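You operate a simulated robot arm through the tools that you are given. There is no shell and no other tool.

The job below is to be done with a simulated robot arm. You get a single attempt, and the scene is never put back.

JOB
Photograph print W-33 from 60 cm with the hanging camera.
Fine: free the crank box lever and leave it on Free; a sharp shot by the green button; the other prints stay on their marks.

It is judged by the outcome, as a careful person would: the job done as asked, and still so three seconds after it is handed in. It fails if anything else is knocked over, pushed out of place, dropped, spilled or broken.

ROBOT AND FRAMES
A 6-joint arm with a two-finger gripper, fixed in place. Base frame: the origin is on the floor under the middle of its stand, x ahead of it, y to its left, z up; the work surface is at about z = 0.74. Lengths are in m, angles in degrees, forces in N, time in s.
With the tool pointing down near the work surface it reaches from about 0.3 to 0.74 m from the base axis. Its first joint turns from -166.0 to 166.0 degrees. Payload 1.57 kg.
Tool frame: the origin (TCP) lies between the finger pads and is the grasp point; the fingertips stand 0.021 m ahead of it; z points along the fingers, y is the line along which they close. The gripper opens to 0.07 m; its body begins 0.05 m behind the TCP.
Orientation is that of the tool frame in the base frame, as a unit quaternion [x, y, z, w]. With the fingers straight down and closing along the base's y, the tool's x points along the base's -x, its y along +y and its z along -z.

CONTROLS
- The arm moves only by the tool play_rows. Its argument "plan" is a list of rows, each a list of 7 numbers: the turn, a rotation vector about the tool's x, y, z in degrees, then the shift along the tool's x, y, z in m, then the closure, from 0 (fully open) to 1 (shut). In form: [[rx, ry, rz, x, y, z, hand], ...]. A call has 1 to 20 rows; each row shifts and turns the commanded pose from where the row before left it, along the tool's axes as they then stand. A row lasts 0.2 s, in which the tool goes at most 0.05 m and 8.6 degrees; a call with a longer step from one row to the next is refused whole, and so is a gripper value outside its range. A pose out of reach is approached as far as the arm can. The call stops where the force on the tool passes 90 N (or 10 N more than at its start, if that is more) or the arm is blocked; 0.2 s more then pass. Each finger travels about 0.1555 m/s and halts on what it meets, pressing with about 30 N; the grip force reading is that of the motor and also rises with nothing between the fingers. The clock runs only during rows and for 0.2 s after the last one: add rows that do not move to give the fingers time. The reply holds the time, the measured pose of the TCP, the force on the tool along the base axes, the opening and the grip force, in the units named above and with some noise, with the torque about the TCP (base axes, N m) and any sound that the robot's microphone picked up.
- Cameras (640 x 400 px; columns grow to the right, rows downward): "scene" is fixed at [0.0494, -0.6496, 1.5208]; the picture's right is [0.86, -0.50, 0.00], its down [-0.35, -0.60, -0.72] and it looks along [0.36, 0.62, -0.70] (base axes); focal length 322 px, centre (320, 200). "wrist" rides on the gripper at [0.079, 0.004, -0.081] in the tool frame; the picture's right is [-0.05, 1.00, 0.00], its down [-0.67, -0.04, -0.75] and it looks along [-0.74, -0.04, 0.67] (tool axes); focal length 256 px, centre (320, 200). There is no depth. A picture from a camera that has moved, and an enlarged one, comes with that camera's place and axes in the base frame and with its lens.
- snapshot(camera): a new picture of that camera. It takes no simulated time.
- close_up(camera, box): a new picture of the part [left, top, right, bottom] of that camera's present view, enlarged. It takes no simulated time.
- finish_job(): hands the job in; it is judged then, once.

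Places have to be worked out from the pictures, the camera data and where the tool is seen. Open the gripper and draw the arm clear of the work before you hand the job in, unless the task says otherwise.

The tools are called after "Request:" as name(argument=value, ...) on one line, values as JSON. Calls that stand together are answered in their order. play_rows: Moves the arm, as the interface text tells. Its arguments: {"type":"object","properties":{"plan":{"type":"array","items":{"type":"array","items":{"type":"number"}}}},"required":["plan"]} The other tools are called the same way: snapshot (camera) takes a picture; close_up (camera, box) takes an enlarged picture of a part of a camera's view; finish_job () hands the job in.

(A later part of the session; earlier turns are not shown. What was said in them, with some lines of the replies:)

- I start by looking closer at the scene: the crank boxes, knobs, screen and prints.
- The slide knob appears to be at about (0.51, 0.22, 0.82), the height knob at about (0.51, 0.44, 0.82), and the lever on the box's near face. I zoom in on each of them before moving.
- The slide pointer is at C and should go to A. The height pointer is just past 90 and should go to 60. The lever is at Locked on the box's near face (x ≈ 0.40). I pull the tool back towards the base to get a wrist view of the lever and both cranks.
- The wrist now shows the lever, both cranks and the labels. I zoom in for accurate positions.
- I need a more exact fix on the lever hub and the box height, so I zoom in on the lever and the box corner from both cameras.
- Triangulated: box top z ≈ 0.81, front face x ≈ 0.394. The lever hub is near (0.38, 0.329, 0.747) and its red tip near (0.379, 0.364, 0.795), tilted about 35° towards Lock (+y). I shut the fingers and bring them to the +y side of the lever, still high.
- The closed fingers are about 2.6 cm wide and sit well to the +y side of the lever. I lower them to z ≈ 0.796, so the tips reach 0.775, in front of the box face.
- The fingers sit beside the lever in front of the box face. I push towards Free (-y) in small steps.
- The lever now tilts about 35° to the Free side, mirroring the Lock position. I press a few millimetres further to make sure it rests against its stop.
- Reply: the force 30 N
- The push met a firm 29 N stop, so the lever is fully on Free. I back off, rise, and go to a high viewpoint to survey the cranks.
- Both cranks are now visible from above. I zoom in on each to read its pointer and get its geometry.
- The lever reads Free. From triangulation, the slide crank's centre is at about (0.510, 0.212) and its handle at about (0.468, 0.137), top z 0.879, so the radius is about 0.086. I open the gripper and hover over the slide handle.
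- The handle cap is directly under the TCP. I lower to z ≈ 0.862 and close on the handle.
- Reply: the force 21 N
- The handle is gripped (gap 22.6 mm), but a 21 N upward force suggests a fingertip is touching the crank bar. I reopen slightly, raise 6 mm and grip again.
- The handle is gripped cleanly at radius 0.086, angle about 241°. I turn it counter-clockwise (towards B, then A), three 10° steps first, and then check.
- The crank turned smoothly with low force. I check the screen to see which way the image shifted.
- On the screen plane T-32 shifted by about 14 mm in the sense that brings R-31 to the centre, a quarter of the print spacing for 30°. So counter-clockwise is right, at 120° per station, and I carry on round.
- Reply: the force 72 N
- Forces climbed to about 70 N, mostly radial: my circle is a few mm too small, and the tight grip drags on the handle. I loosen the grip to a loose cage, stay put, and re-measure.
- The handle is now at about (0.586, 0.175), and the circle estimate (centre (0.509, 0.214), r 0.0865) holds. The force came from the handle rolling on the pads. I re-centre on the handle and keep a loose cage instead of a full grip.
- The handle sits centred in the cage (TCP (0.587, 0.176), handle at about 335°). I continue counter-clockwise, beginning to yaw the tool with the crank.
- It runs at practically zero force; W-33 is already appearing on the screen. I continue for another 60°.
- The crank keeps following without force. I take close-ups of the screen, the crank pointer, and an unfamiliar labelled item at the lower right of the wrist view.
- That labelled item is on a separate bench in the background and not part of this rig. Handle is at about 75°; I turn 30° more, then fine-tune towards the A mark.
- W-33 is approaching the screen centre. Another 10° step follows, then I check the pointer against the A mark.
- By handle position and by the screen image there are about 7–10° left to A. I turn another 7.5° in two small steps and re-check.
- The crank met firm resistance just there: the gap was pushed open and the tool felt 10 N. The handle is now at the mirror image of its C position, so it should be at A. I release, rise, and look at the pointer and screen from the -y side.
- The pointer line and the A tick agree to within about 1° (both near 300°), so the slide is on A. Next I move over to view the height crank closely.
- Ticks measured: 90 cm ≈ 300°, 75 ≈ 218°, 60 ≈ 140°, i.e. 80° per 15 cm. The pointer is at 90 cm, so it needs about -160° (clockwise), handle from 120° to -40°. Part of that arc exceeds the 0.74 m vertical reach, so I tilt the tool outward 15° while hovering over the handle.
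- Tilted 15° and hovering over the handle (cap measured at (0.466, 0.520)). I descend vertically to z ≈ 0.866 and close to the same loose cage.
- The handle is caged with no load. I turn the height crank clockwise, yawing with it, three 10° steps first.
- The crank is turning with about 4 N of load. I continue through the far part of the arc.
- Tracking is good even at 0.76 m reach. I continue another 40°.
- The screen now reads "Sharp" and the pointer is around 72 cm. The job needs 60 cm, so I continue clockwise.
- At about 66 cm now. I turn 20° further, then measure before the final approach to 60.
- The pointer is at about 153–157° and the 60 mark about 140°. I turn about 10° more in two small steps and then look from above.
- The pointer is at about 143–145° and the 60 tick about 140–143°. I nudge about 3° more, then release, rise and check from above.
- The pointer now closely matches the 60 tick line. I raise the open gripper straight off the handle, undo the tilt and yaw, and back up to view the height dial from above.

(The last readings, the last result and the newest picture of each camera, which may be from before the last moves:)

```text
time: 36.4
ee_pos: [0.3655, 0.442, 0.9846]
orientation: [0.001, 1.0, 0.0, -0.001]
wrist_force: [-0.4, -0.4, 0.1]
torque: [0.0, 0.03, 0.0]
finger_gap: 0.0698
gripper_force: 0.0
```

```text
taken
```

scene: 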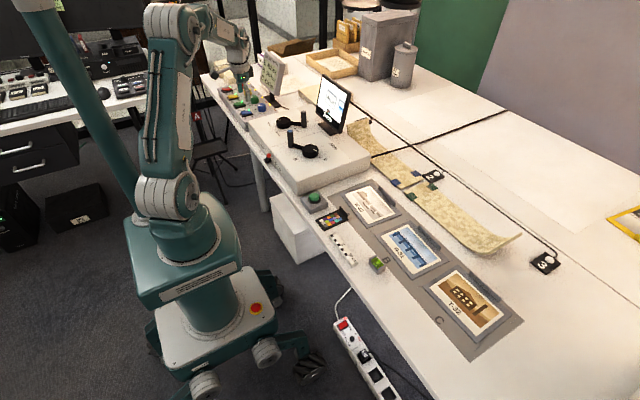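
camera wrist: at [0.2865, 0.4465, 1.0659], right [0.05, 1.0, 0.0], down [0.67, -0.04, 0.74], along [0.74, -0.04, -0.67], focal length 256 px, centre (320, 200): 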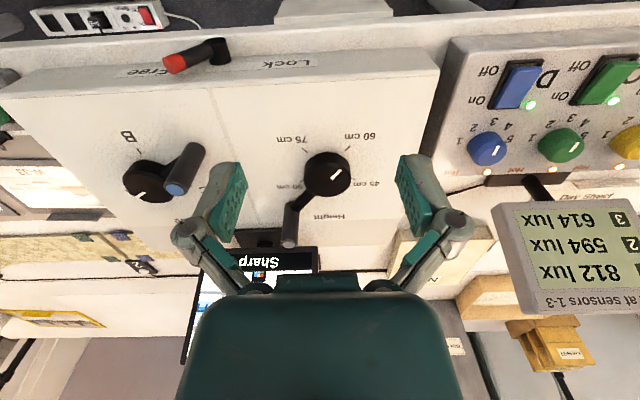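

Request:
close_up(camera="wrist", box=[270, 115, 390, 205])

Request:
close_up(camera="wrist", box=[295, 130, 365, 195])

Request:
close_up(camera="scene", box=[265, 95, 325, 135])

Request:
close_up(camera="scene", box=[310, 70, 360, 140])

Request:
close_up(camera="wrist", box=[100, 120, 220, 230])

```text
4.44 times, centred on (330, 160) of wrist
camera zoom: at [0.2865, 0.4465, 1.0659], right [0.05, 1.0, 0.0], down [0.67, -0.04, 0.74], along [0.74, -0.04, -0.67], focal length 1138 px, centre (276, 378)
```

zoom: 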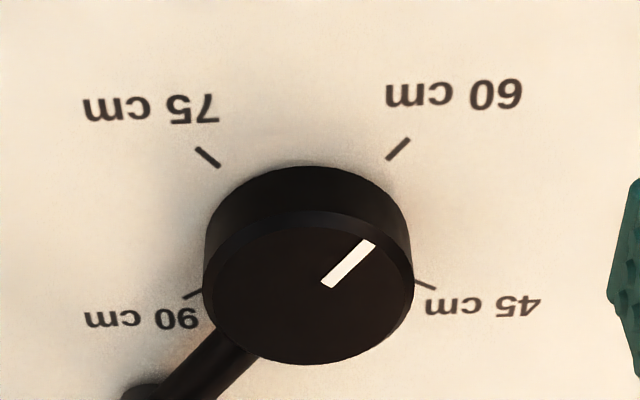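

```text
6.15 times, centred on (330, 162) of wrist
camera zoom: at [0.2865, 0.4465, 1.0659], right [0.05, 1.0, 0.0], down [0.67, -0.04, 0.74], along [0.74, -0.04, -0.67], focal length 1575 px, centre (258, 431)
```

zoom: 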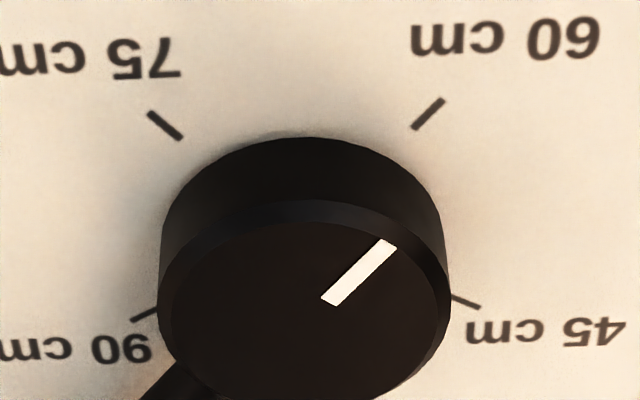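

```text
10.00 times, centred on (295, 115) of scene
camera zoom: at [0.0494, -0.6496, 1.5208], right [0.86, -0.5, 0.0], down [-0.35, -0.6, -0.72], along [0.36, 0.62, -0.7], focal length 3220 px, centre (570, 1050)
```

zoom: 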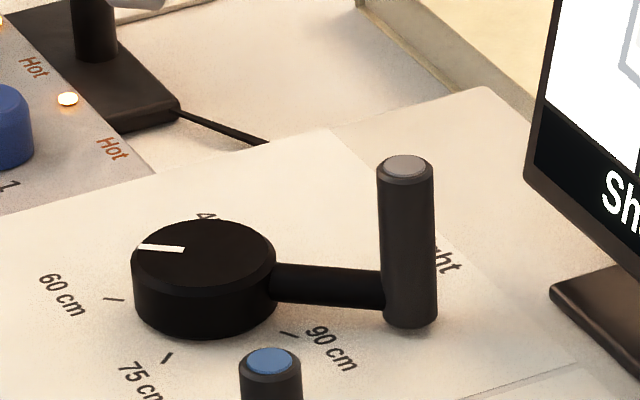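

```text
5.71 times, centred on (335, 105) of scene
camera zoom: at [0.0494, -0.6496, 1.5208], right [0.86, -0.5, 0.0], down [-0.35, -0.6, -0.72], along [0.36, 0.62, -0.7], focal length 1840 px, centre (234, 743)
```

zoom: 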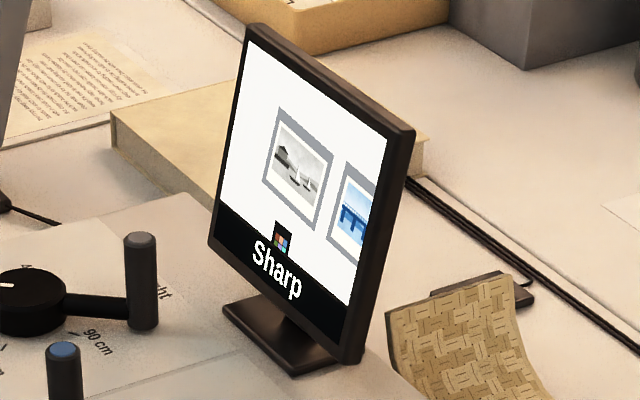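

```text
3.64 times, centred on (160, 175) of wrist
camera zoom: at [0.2865, 0.4465, 1.0659], right [0.05, 1.0, 0.0], down [0.67, -0.04, 0.74], along [0.74, -0.04, -0.67], focal length 931 px, centre (902, 291)
```

zoom: 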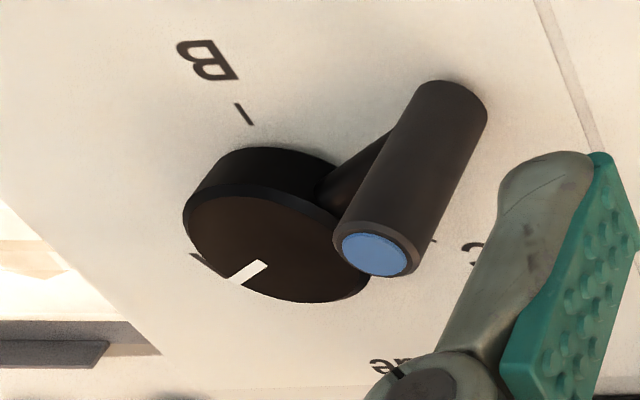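

Pointer direction is about 142–143° against a nominal 140° for the 60 tick, so about 60.5 cm. I check the screen closely before deciding on a final nudge.

Request:
close_up(camera="scene", box=[314, 72, 354, 112])

Request:
close_up(camera="scene", box=[270, 108, 295, 128])

Request:
close_up(camera="scene", box=[295, 135, 330, 165])

```text
10.00 times, centred on (334, 92) of scene
camera zoom: at [0.0494, -0.6496, 1.5208], right [0.86, -0.5, 0.0], down [-0.35, -0.6, -0.72], along [0.36, 0.62, -0.7], focal length 3220 px, centre (180, 1280)
```

zoom: 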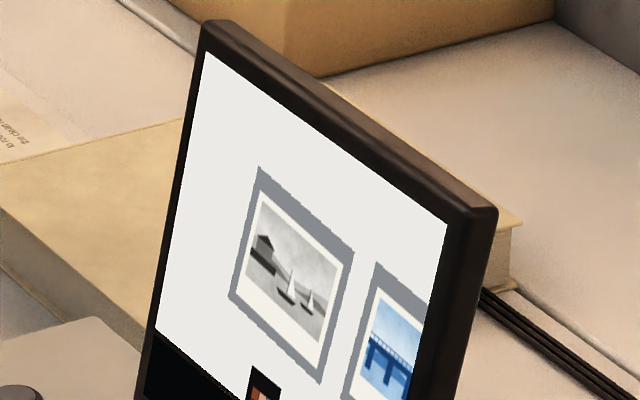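

```text
16.00 times, centred on (282, 118) of scene
camera zoom: at [0.0494, -0.6496, 1.5208], right [0.86, -0.5, 0.0], down [-0.35, -0.6, -0.72], along [0.36, 0.62, -0.7], focal length 5152 px, centre (920, 1512)
```

zoom: 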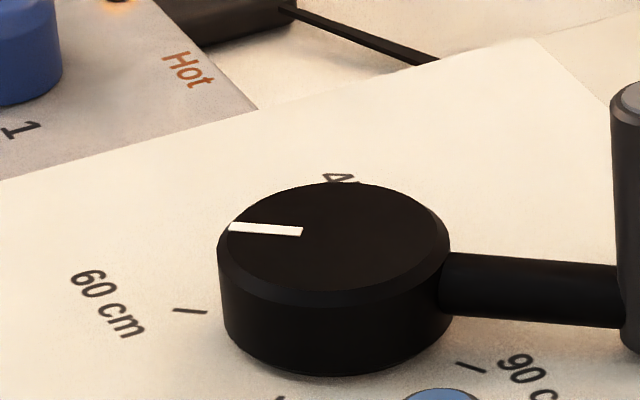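

```text
13.33 times, centred on (312, 150) of scene
camera zoom: at [0.0494, -0.6496, 1.5208], right [0.86, -0.5, 0.0], down [-0.35, -0.6, -0.72], along [0.36, 0.62, -0.7], focal length 4294 px, centre (420, 867)
```

zoom: 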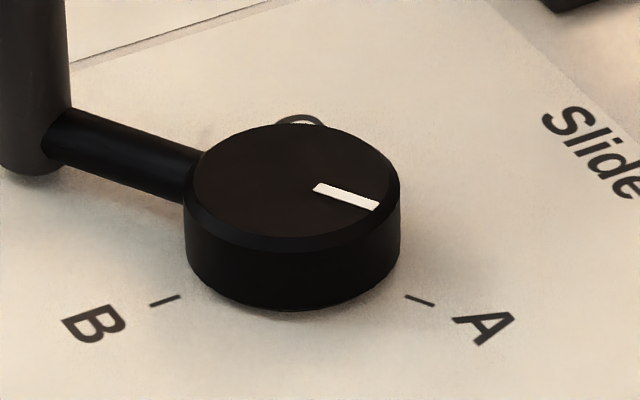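

The slide pointer is parallel to its A tick and W-33 is centred on screen. The height pointer is still about 2° short of the 60 mark (about 60.4 cm), so I retrace my path to the handle for a small final nudge.

Request:
play_rows(plan=[[0, 0, 0, -0.035, -0.009, 0, 0], [0, 0, 0, -0.035, -0.009, 0, 0], [0, 0, 0, -0.035, -0.009, 0, 0], [0, 0, 0, -0.035, -0.009, 0, 0], [0, 0, 0, -0.035, -0.009, 0, 0], [0, 0, 0, -0.035, -0.009, 0, 0], [0, 0, 7.75, 0, 0, 0, 0], [0, 0, 7.75, 0, 0, 0, 0], [0, -7.5, 0, 0, 0, 0, 0], [0, -7.5, 0, 0, 0, 0, 0], [0, 0, 0, 0.01035, 0, 0.03864, 0], [0, 0, 0, 0.01035, 0, 0.03864, 0], [0, 0, 0, 0.01035, 0, 0.03864, 0], [0, 0, 0, 0, 0, 0, 0]])

Request:
snapshot(camera="wrist")

Request:
close_up(camera="scene", box=[270, 100, 310, 130])

```text
time: 39.4
ee_pos: [0.5758, 0.3895, 0.8646]
orientation: [0.134, 0.983, -0.018, 0.128]
wrist_force: [0.2, -0.2, 0.2]
torque: [0.0, 0.02, 0.01]
finger_gap: 0.07
gripper_force: 0.0
```

```text
taken
camera wrist: at [0.4831, 0.4192, 0.9223], right [0.32, 0.95, 0.01], down [0.43, -0.15, 0.89], along [0.85, -0.28, -0.45], focal length 256 px, centre (320, 200)
```

wrist: 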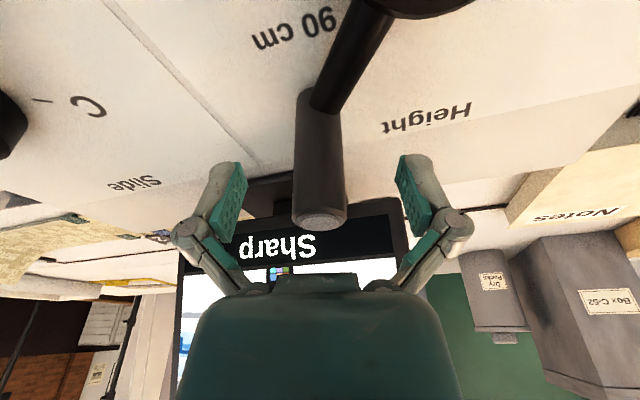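

```text
13.33 times, centred on (290, 115) of scene
camera zoom: at [0.0494, -0.6496, 1.5208], right [0.86, -0.5, 0.0], down [-0.35, -0.6, -0.72], along [0.36, 0.62, -0.7], focal length 4294 px, centre (720, 1333)
```

zoom: 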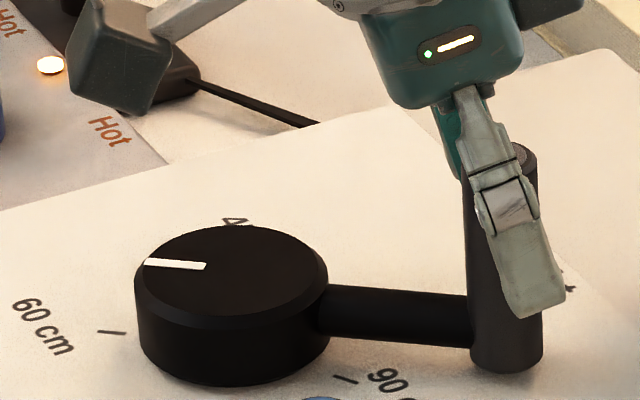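

The handle is now centred between the open fingers. I take a larger close-up of pointer and tick to decide whether any nudge is needed.

Request:
close_up(camera="scene", box=[274, 112, 290, 124])

Request:
close_up(camera="scene", box=[274, 116, 282, 122])

```text
16.00 times, centred on (282, 118) of scene
camera zoom: at [0.0494, -0.6496, 1.5208], right [0.86, -0.5, 0.0], down [-0.35, -0.6, -0.72], along [0.36, 0.62, -0.7], focal length 5152 px, centre (928, 1512)
```

zoom: 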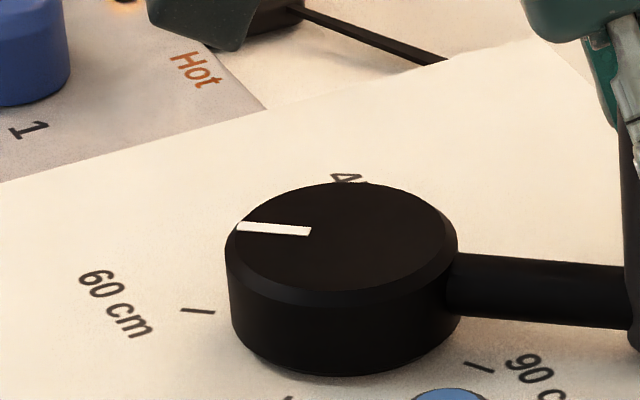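

```text
16.00 times, centred on (278, 119) of scene
camera zoom: at [0.0494, -0.6496, 1.5208], right [0.86, -0.5, 0.0], down [-0.35, -0.6, -0.72], along [0.36, 0.62, -0.7], focal length 5152 px, centre (992, 1496)
```

zoom: 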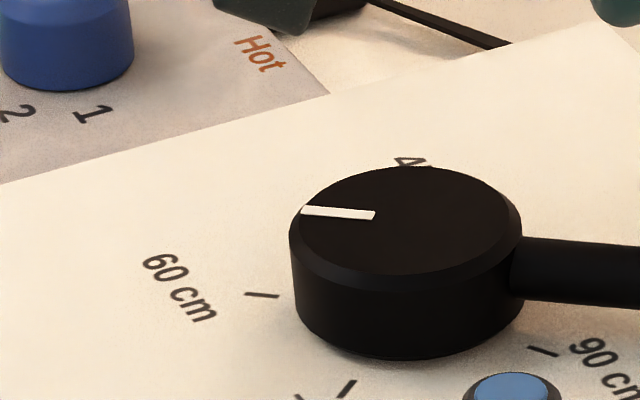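

The pointer's image slope (0.068) against the tick's (about 0.115) says about 3–4° more is needed. I close to the cage and nudge the handle clockwise by a few millimetres.

Request:
play_rows(plan=[[0, 0, 0, 0, 0, 0, 0.62], [0, 0, 0, 0, 0, 0, 0.62], [0, 0, 0, 0.00127, -0.0027, -0.00034, 0.62], [0, 0, 0, 0.00127, -0.0027, -0.00034, 0.62], [0, 0, 0, 0, 0, 0, 0.62]])

Request:
close_up(camera="scene", box=[274, 112, 290, 124])

Request:
snapshot(camera="wrist")

```text
time: 40.6
ee_pos: [0.5729, 0.3843, 0.8642]
orientation: [0.134, 0.982, -0.018, 0.129]
wrist_force: [2.2, 5.1, 0.9]
torque: [0.09, -0.12, 0.0]
finger_gap: 0.0302
gripper_force: 3.2
```

```text
16.00 times, centred on (282, 118) of scene
camera zoom: at [0.0494, -0.6496, 1.5208], right [0.86, -0.5, 0.0], down [-0.35, -0.6, -0.72], along [0.36, 0.62, -0.7], focal length 5152 px, centre (928, 1512)
```

zoom: 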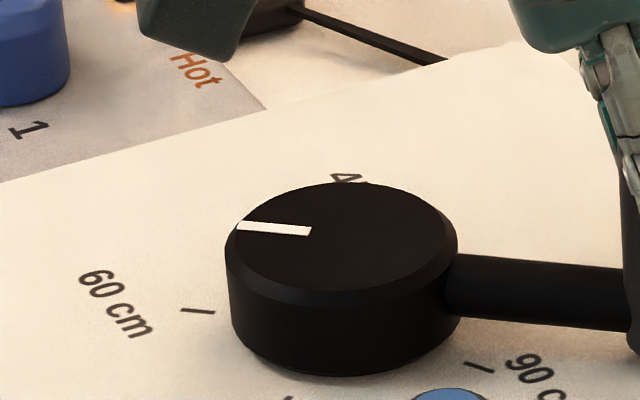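

```text
taken
camera wrist: at [0.4789, 0.4148, 0.9228], right [0.32, 0.95, 0.01], down [0.42, -0.16, 0.89], along [0.85, -0.28, -0.45], focal length 256 px, centre (320, 200)
```

wrist: 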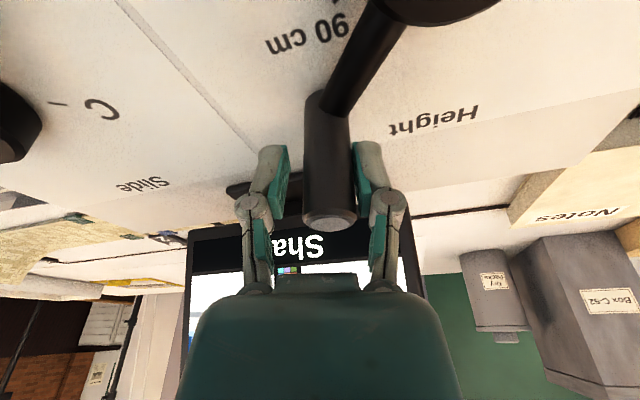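

The handle has just been contacted (5 N) with little motion yet. I nudge 4 mm more.

Request:
play_rows(plan=[[0, 0, 0, 0.00085, -0.0018, -0.00023, 0.62], [0, 0, 0, 0.00085, -0.0018, -0.00023, 0.62], [0, 0, 0, 0, 0, 0, 0.62]])

Request:
close_up(camera="scene", box=[274, 112, 290, 124])

```text
time: 41.4
ee_pos: [0.5712, 0.3816, 0.8649]
orientation: [0.133, 0.982, -0.018, 0.13]
wrist_force: [3.7, 7.1, 2.5]
torque: [0.13, -0.12, 0.03]
finger_gap: 0.032
gripper_force: 4.3
```

```text
16.00 times, centred on (282, 118) of scene
camera zoom: at [0.0494, -0.6496, 1.5208], right [0.86, -0.5, 0.0], down [-0.35, -0.6, -0.72], along [0.36, 0.62, -0.7], focal length 5152 px, centre (928, 1512)
```

zoom: 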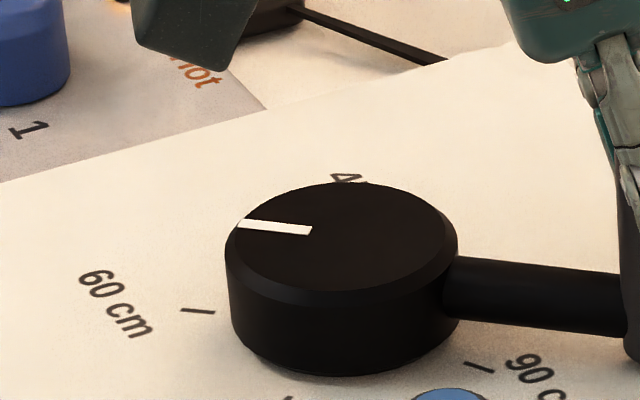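

The pointer slope is now 0.11, parallel to the tick. I open the fingers and see whether it stays there.

Request:
play_rows(plan=[[0, 0, 0, 0, 0, 0, 0], [0, 0, 0, 0, 0, 0, 0], [0, 0, 0, 0, 0, 0, 0]])

Request:
close_up(camera="scene", box=[274, 112, 290, 124])

Request:
snapshot(camera="wrist")

```text
time: 42.2
ee_pos: [0.5692, 0.3818, 0.864]
orientation: [0.134, 0.982, -0.019, 0.128]
wrist_force: [-0.5, 0.7, -0.7]
torque: [0.02, 0.02, 0.02]
finger_gap: 0.0701
gripper_force: 0.0
```

```text
16.00 times, centred on (282, 118) of scene
camera zoom: at [0.0494, -0.6496, 1.5208], right [0.86, -0.5, 0.0], down [-0.35, -0.6, -0.72], along [0.36, 0.62, -0.7], focal length 5152 px, centre (928, 1512)
```

zoom: 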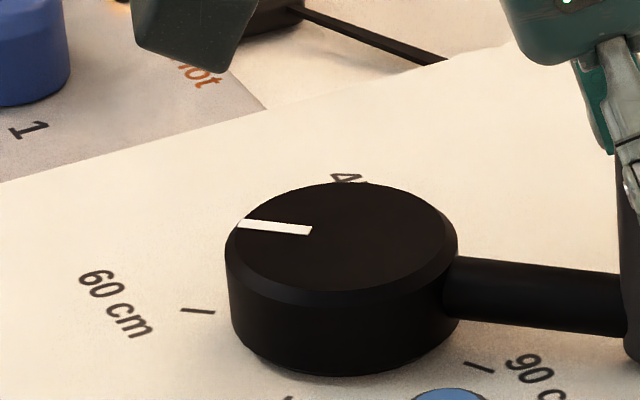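

```text
taken
camera wrist: at [0.4763, 0.4116, 0.922], right [0.32, 0.95, 0.01], down [0.43, -0.15, 0.89], along [0.85, -0.28, -0.45], focal length 256 px, centre (320, 200)
```

wrist: 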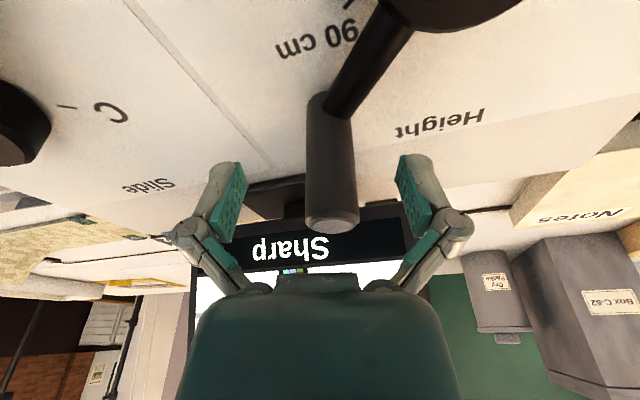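

The pointer stays in place, parallel to the tick. I raise off the handle, restore the vertical pose, and re-check from above.

Request:
play_rows(plan=[[0, 0, 0, -0.01035, 0, -0.03864, 0], [0, 0, 0, -0.01035, 0, -0.03864, 0], [0, 0, 0, -0.01035, 0, -0.03864, 0], [0, 7.5, 0, 0, 0, 0, 0], [0, 7.5, 0, 0, 0, 0, 0], [0, 0, -7.75, 0, 0, 0, 0], [0, 0, -7.75, 0, 0, 0, 0], [0, 0, 0, 0.034, 0.0095, 0, 0], [0, 0, 0, 0.034, 0.0095, 0, 0], [0, 0, 0, 0.034, 0.0095, 0, 0], [0, 0, 0, 0.034, 0.0095, 0, 0], [0, 0, 0, 0.034, 0.0095, 0, 0], [0, 0, 0, 0.034, 0.0095, 0, 0], [0, 0, 0, 0, 0, 0, 0]])

Request:
close_up(camera="wrist", box=[295, 130, 365, 195])

Request:
snapshot(camera="wrist")

Request:
snapshot(camera="scene")

```text
time: 45.2
ee_pos: [0.3666, 0.4368, 0.9857]
orientation: [0.002, 1.0, 0.001, -0.001]
wrist_force: [0.5, 0.4, -0.1]
torque: [-0.01, 0.0, 0.01]
finger_gap: 0.0701
gripper_force: 0.1
```

```text
6.15 times, centred on (330, 162) of wrist
camera zoom: at [0.2854, 0.442, 1.0659], right [0.05, 1.0, 0.0], down [0.67, -0.04, 0.74], along [0.74, -0.04, -0.67], focal length 1575 px, centre (258, 431)
```

zoom: 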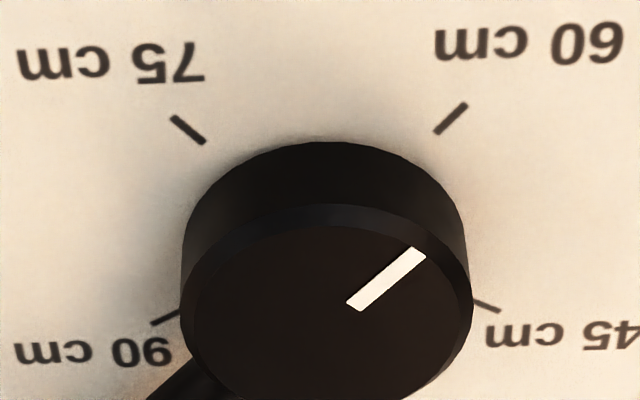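

```text
taken
camera wrist: at [0.2854, 0.442, 1.0659], right [0.05, 1.0, 0.0], down [0.67, -0.04, 0.74], along [0.74, -0.04, -0.67], focal length 256 px, centre (320, 200)
```

wrist: 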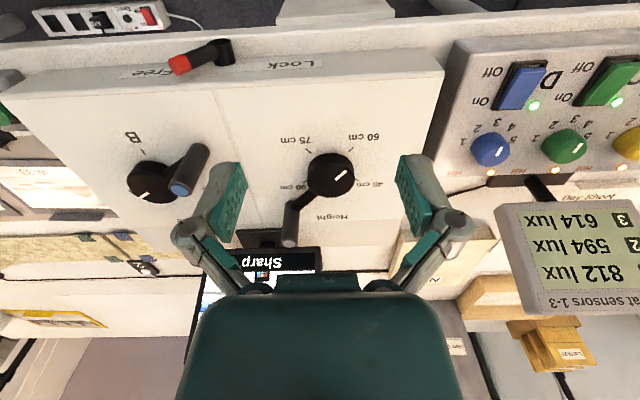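

```text
taken
```

scene: 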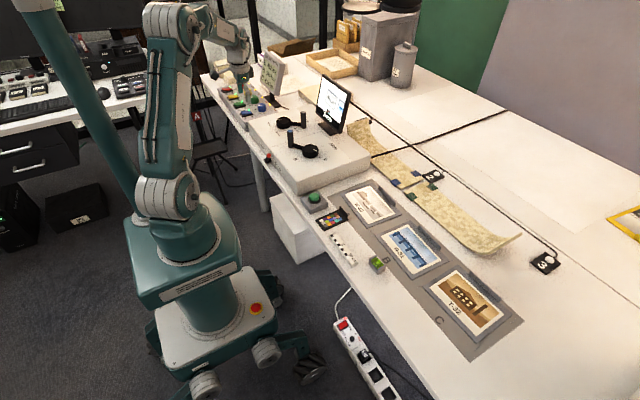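

The pointer is at 137.5° and the tick at 138.7°, so the height is about 59.8 cm and the screen says "Sharp". Next I move over to the green button with closed fingers.

Request:
play_rows(plan=[[0, 0, 0, -0.0055, -0.04, 0, 1], [0, 0, 0, -0.0055, -0.04, 0, 1], [0, 0, 0, -0.0055, -0.04, 0, 1], [0, 0, 0, -0.0055, -0.04, 0, 1], [0, 0, 0, -0.0055, -0.04, 0, 1], [0, 0, 0, -0.0055, -0.04, 0, 1], [0, 0, 0, -0.0055, -0.04, 0, 1], [0, 0, 0, -0.0055, -0.04, 0, 1], [0, 0, 0, -0.0055, -0.04, 0, 1], [0, 0, 0, -0.0055, -0.04, 0, 1], [0, 0, 0, 0, 0, 0, 1]])

Request:
snapshot(camera="wrist")

Request:
snapshot(camera="scene")

Request:
close_up(camera="scene", box=[310, 70, 360, 140])

```text
time: 47.6
ee_pos: [0.4213, 0.0373, 0.9848]
orientation: [-0.001, 1.0, 0.0, -0.001]
wrist_force: [0.5, -1.1, -0.3]
torque: [0.02, -0.03, 0.0]
finger_gap: 0.0
gripper_force: 28.3
```

```text
taken
camera wrist: at [0.3405, 0.0421, 1.0657], right [0.05, 1.0, 0.0], down [0.67, -0.04, 0.74], along [0.74, -0.04, -0.67], focal length 256 px, centre (320, 200)
```

wrist: 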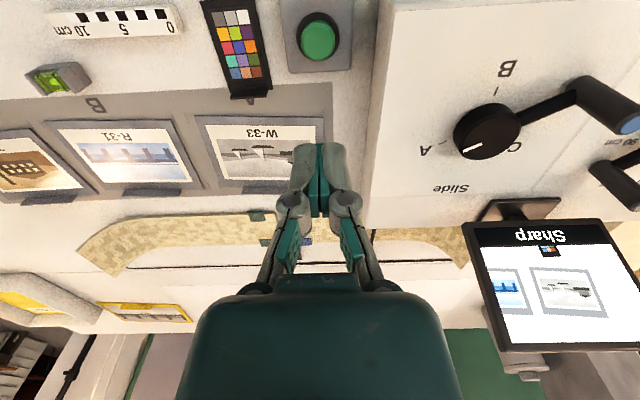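

```text
taken
```

scene: 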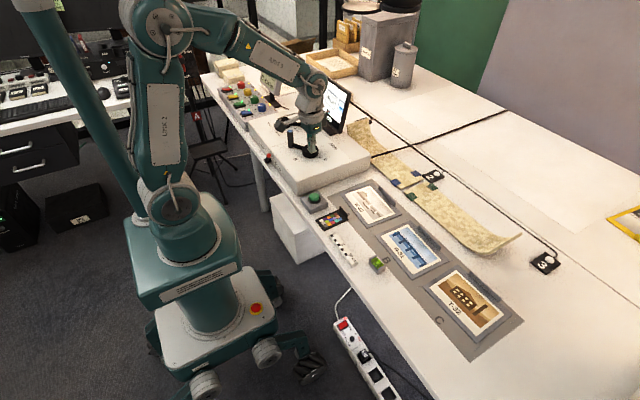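

```text
5.71 times, centred on (335, 105) of scene
camera zoom: at [0.0494, -0.6496, 1.5208], right [0.86, -0.5, 0.0], down [-0.35, -0.6, -0.72], along [0.36, 0.62, -0.7], focal length 1840 px, centre (234, 743)
```

zoom: 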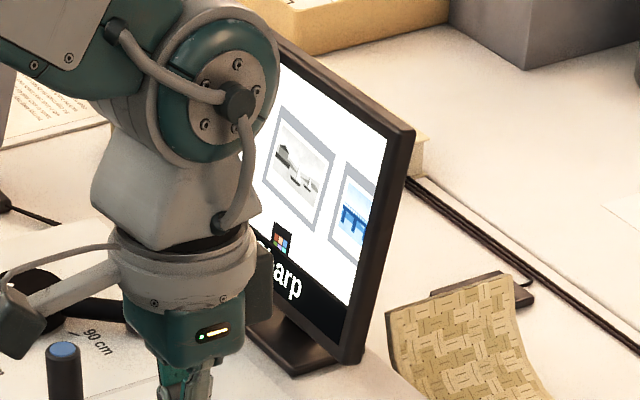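

The button is at about (0.4235, 0.037), directly below the fingers, and the screen shows W-33 centred and "Sharp". I descend to about 2 cm above it.

Request:
play_rows(plan=[[0, 0, 0, -0.0015, 0, 0.04, 1], [0, 0, 0, 0, 0, 0.04, 1], [0, 0, 0, 0, 0, 0.04, 1], [0, 0, 0, 0, 0, 0.03, 1], [0, 0, 0, 0, 0, 0.015, 1], [0, 0, 0, 0, 0, 0, 1]])

Request:
snapshot(camera="wrist")

Request:
close_up(camera="scene", box=[270, 150, 370, 230])

Request:
close_up(camera="scene", box=[300, 60, 370, 150])

```text
time: 49.0
ee_pos: [0.4228, 0.0371, 0.8182]
orientation: [0.001, 1.0, 0.001, -0.001]
wrist_force: [0.0, -0.2, 0.0]
torque: [-0.01, -0.02, -0.02]
finger_gap: 0.0001
gripper_force: 28.4
```

```text
taken
camera wrist: at [0.3424, 0.042, 0.9006], right [0.05, 1.0, 0.0], down [0.67, -0.04, 0.74], along [0.74, -0.04, -0.67], focal length 256 px, centre (320, 200)
```

wrist: 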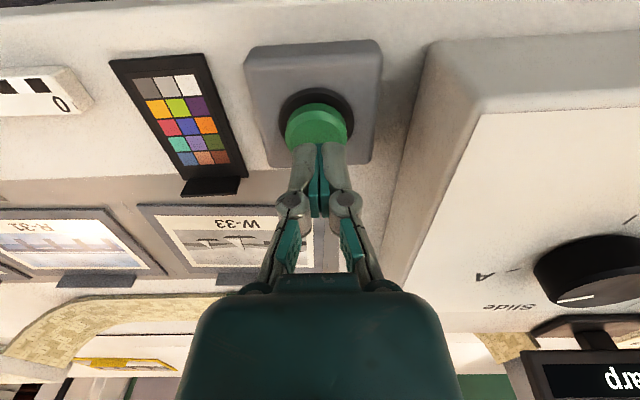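

```text
5.00 times, centred on (320, 190) of scene
camera zoom: at [0.0494, -0.6496, 1.5208], right [0.86, -0.5, 0.0], down [-0.35, -0.6, -0.72], along [0.36, 0.62, -0.7], focal length 1610 px, centre (320, 250)
```

zoom: 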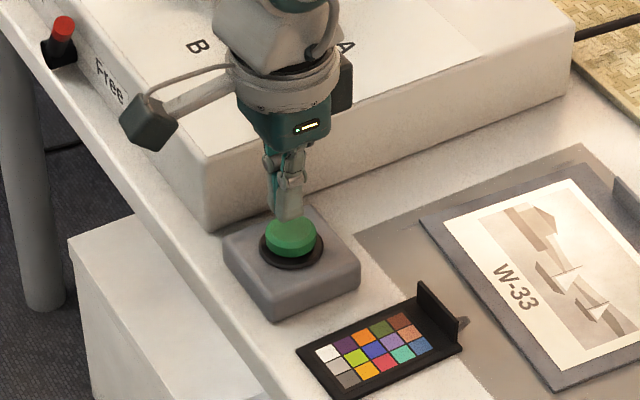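

```text
4.44 times, centred on (335, 105) of scene
camera zoom: at [0.0494, -0.6496, 1.5208], right [0.86, -0.5, 0.0], down [-0.35, -0.6, -0.72], along [0.36, 0.62, -0.7], focal length 1431 px, centre (253, 622)
```

zoom: 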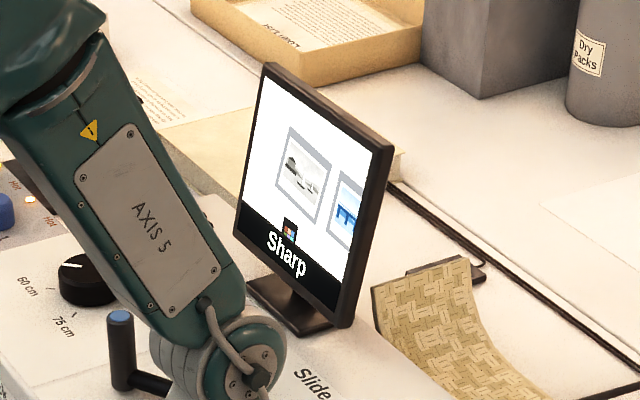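

The view on the screen stays clear of the arm. I shift 3 mm back over the button centre and press down in small steps.

Request:
play_rows(plan=[[0, 0, 0, 0.003, 0, 0.006, 1], [0, 0, 0, 0, 0, 0.006, 1], [0, 0, 0, 0, 0, 0.004, 1], [0, 0, 0, 0, 0, 0.003, 1]])

```text
time: 50.0
ee_pos: [0.4189, 0.0381, 0.8001]
orientation: [0.0, 1.0, 0.0, -0.001]
wrist_force: [-0.5, -1.3, 2.9]
torque: [-0.01, 0.02, 0.0]
finger_gap: 0.0058
gripper_force: 28.4
heard: click
```

A click was heard with 3 N on the tool. I look at the screen and the button to see whether the shot was taken.

Request:
snapshot(camera="wrist")

Request:
close_up(camera="scene", box=[300, 60, 370, 150])

Request:
close_up(camera="scene", box=[290, 170, 350, 220])

```text
taken
camera wrist: at [0.3393, 0.0423, 0.8817], right [0.05, 1.0, 0.0], down [0.67, -0.04, 0.74], along [0.74, -0.04, -0.67], focal length 256 px, centre (320, 200)
```

wrist: 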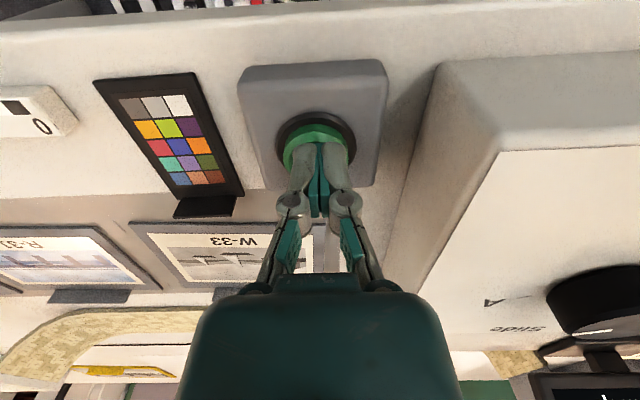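

```text
4.44 times, centred on (335, 105) of scene
camera zoom: at [0.0494, -0.6496, 1.5208], right [0.86, -0.5, 0.0], down [-0.35, -0.6, -0.72], along [0.36, 0.62, -0.7], focal length 1431 px, centre (253, 622)
```

zoom: 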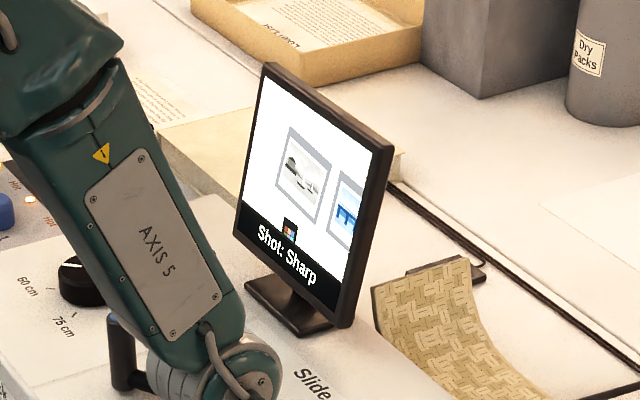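

```text
8.00 times, centred on (320, 195) of scene
camera zoom: at [0.0494, -0.6496, 1.5208], right [0.86, -0.5, 0.0], down [-0.35, -0.6, -0.72], along [0.36, 0.62, -0.7], focal length 2576 px, centre (320, 240)
```

zoom: 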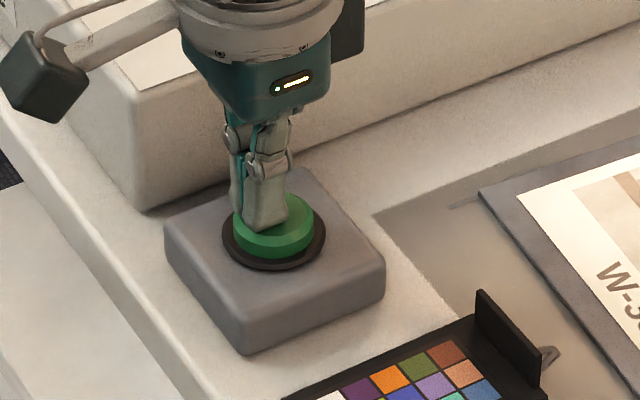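

The screen reads "Shot: Sharp". I lift straight off the button, retract, and open the gripper clear of the work.

Request:
play_rows(plan=[[0, 0, 0, 0, 0, -0.01, 1], [0, 0, 0, 0, 0, -0.03, 1], [0, 0, 0, 0, 0, -0.045, 1], [0, 0, 0, 0, 0, -0.045, 1], [0, 0, 0, 0.01, 0.015, -0.045, 0], [0, 0, 0, 0.02, 0.02, -0.035, 0], [0, 0, 0, 0.02, 0.02, -0.03, 0], [0, 0, 0, 0.01, 0.02, -0.01, 0], [0, 0, 0, 0, 0, 0, 0], [0, 0, 0, 0, 0, 0, 0]])

Request:
snapshot(camera="wrist")

Request:
snapshot(camera="scene")

Request:
close_up(camera="scene", box=[230, 90, 350, 200])

Request:
close_up(camera="scene", box=[290, 160, 540, 360])

```text
time: 52.2
ee_pos: [0.359, 0.1136, 1.0504]
orientation: [0.001, 1.0, 0.0, 0.0]
wrist_force: [-0.1, 1.0, 0.4]
torque: [0.03, -0.03, 0.01]
finger_gap: 0.07
gripper_force: 0.0
```

```text
taken
camera wrist: at [0.2792, 0.1177, 1.1321], right [0.05, 1.0, 0.0], down [0.67, -0.04, 0.74], along [0.74, -0.04, -0.67], focal length 256 px, centre (320, 200)
```

wrist: 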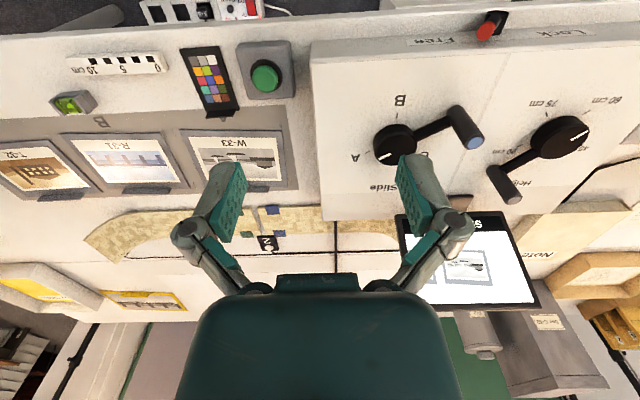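

```text
taken
```

scene: 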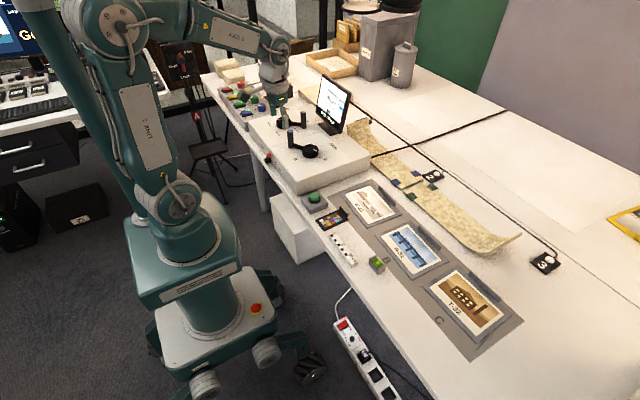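

```text
3.64 times, centred on (290, 145) of scene
camera zoom: at [0.0494, -0.6496, 1.5208], right [0.86, -0.5, 0.0], down [-0.35, -0.6, -0.72], along [0.36, 0.62, -0.7], focal length 1171 px, centre (429, 400)
```

zoom: 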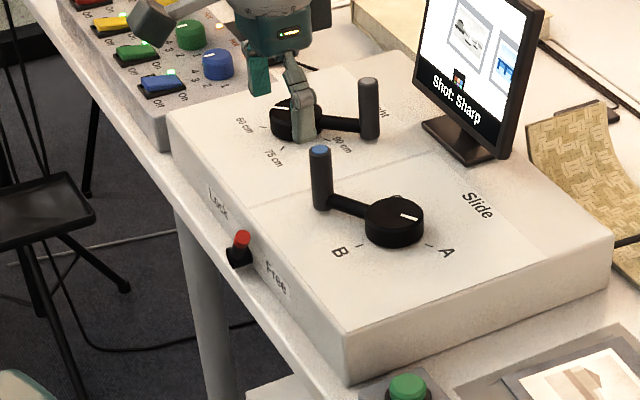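

```text
2.00 times, centred on (415, 260) of scene
camera zoom: at [0.0494, -0.6496, 1.5208], right [0.86, -0.5, 0.0], down [-0.35, -0.6, -0.72], along [0.36, 0.62, -0.7], focal length 644 px, centre (130, 80)
```

zoom: 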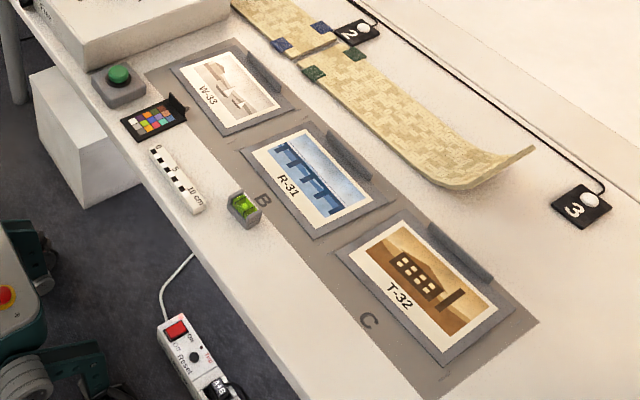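

A message seems to have appeared on the far left monitor; I zoom in on it and on the lever before handing in.

Request:
close_up(camera="scene", box=[0, 0, 80, 70])

Request:
close_up(camera="scene", box=[250, 135, 310, 175])

Request:
close_up(camera="wrist", box=[380, 80, 640, 320])

```text
5.71 times, centred on (40, 35) of scene
camera zoom: at [0.0494, -0.6496, 1.5208], right [0.86, -0.5, 0.0], down [-0.35, -0.6, -0.72], along [0.36, 0.62, -0.7], focal length 1840 px, centre (1920, 1143)
```

zoom: 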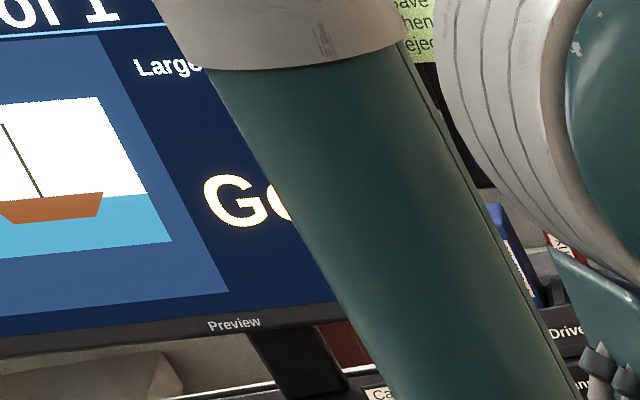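

```text
10.00 times, centred on (280, 155) of scene
camera zoom: at [0.0494, -0.6496, 1.5208], right [0.86, -0.5, 0.0], down [-0.35, -0.6, -0.72], along [0.36, 0.62, -0.7], focal length 3220 px, centre (720, 650)
```

zoom: 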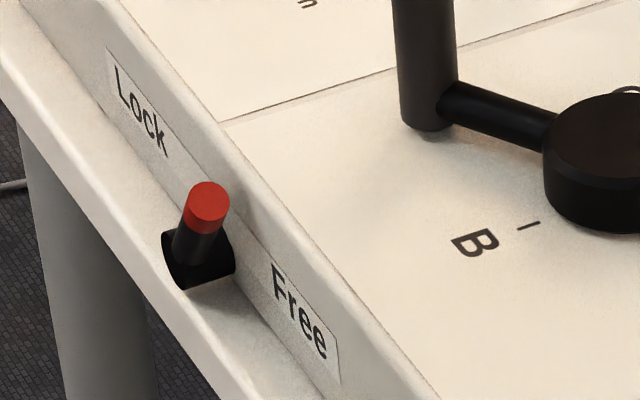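

```text
1.67 times, centred on (510, 200) of wrist
camera zoom: at [0.2792, 0.1177, 1.1321], right [0.05, 1.0, 0.0], down [0.67, -0.04, 0.74], along [0.74, -0.04, -0.67], focal length 427 px, centre (3, 200)
```

zoom: 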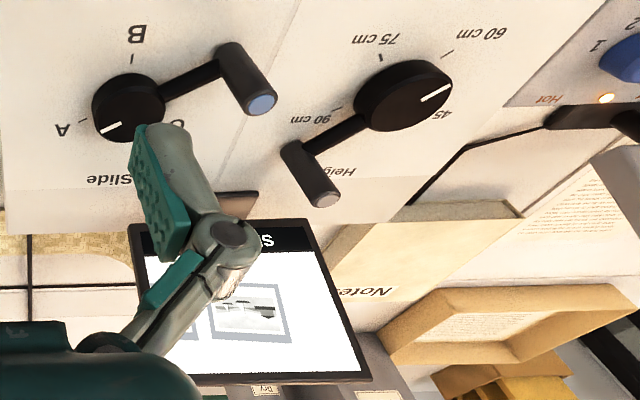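

The lever rests on Free and "Shot: Sharp" is displayed. I read the preview monitor once more at larger zoom.

Request:
close_up(camera="scene", box=[0, 0, 50, 50])

Request:
close_up(camera="scene", box=[340, 0, 440, 40])

```text
8.00 times, centred on (25, 25) of scene
camera zoom: at [0.0494, -0.6496, 1.5208], right [0.86, -0.5, 0.0], down [-0.35, -0.6, -0.72], along [0.36, 0.62, -0.7], focal length 2576 px, centre (2680, 1600)
```

zoom: 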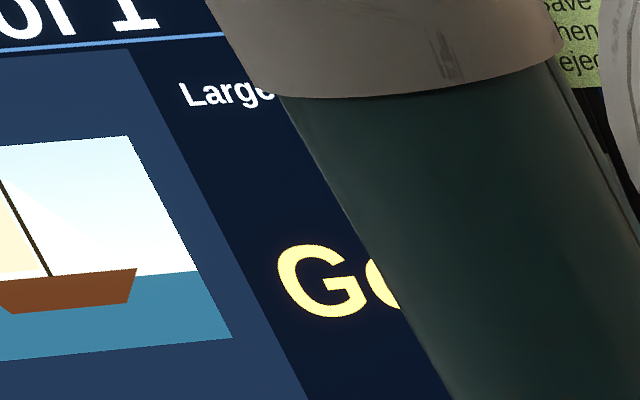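

```text
6.40 times, centred on (390, 20) of scene
camera zoom: at [0.0494, -0.6496, 1.5208], right [0.86, -0.5, 0.0], down [-0.35, -0.6, -0.72], along [0.36, 0.62, -0.7], focal length 2061 px, centre (-128, 1352)
```

zoom: 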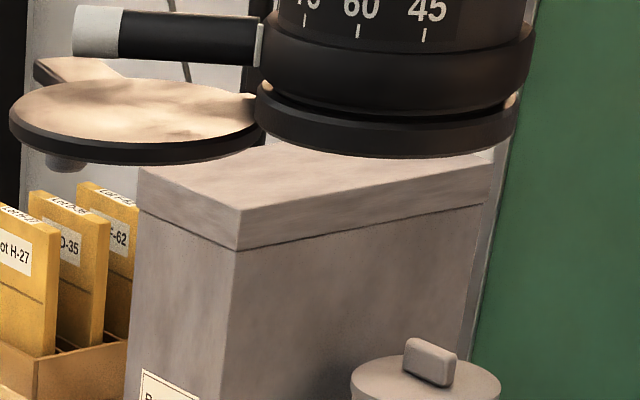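

The lens of the lowered hanging camera is in view and all is still. Slide is on A, height at 60 cm, lever on Free, the shot is sharp, the prints have not moved, and the arm is clear with the gripper open. I hand the job in.

Request:
finish_job()

```text
The job is handed in.
```

I photographed print W-33 from 60 cm with the green button, and the screen reads "Shot: Sharp". The job is handed in.

- **Lever:** the crank box lever is on Free, pushed against its stop, and I left it there.
- **Slide:** the pointer is on A, within about 1° of the mark, and W-33 was centred on the screen.
- **Height:** the pointer is on the 60 mark, which I estimate as about 59.8 cm from the dial. I first stopped near 60.4 cm and nudged it the rest of the way.
- **Other prints:** R-31 and T-32 look unmoved in the last pictures. Nothing was knocked over or displaced that I could see.

The arm is pulled back with the gripper open.
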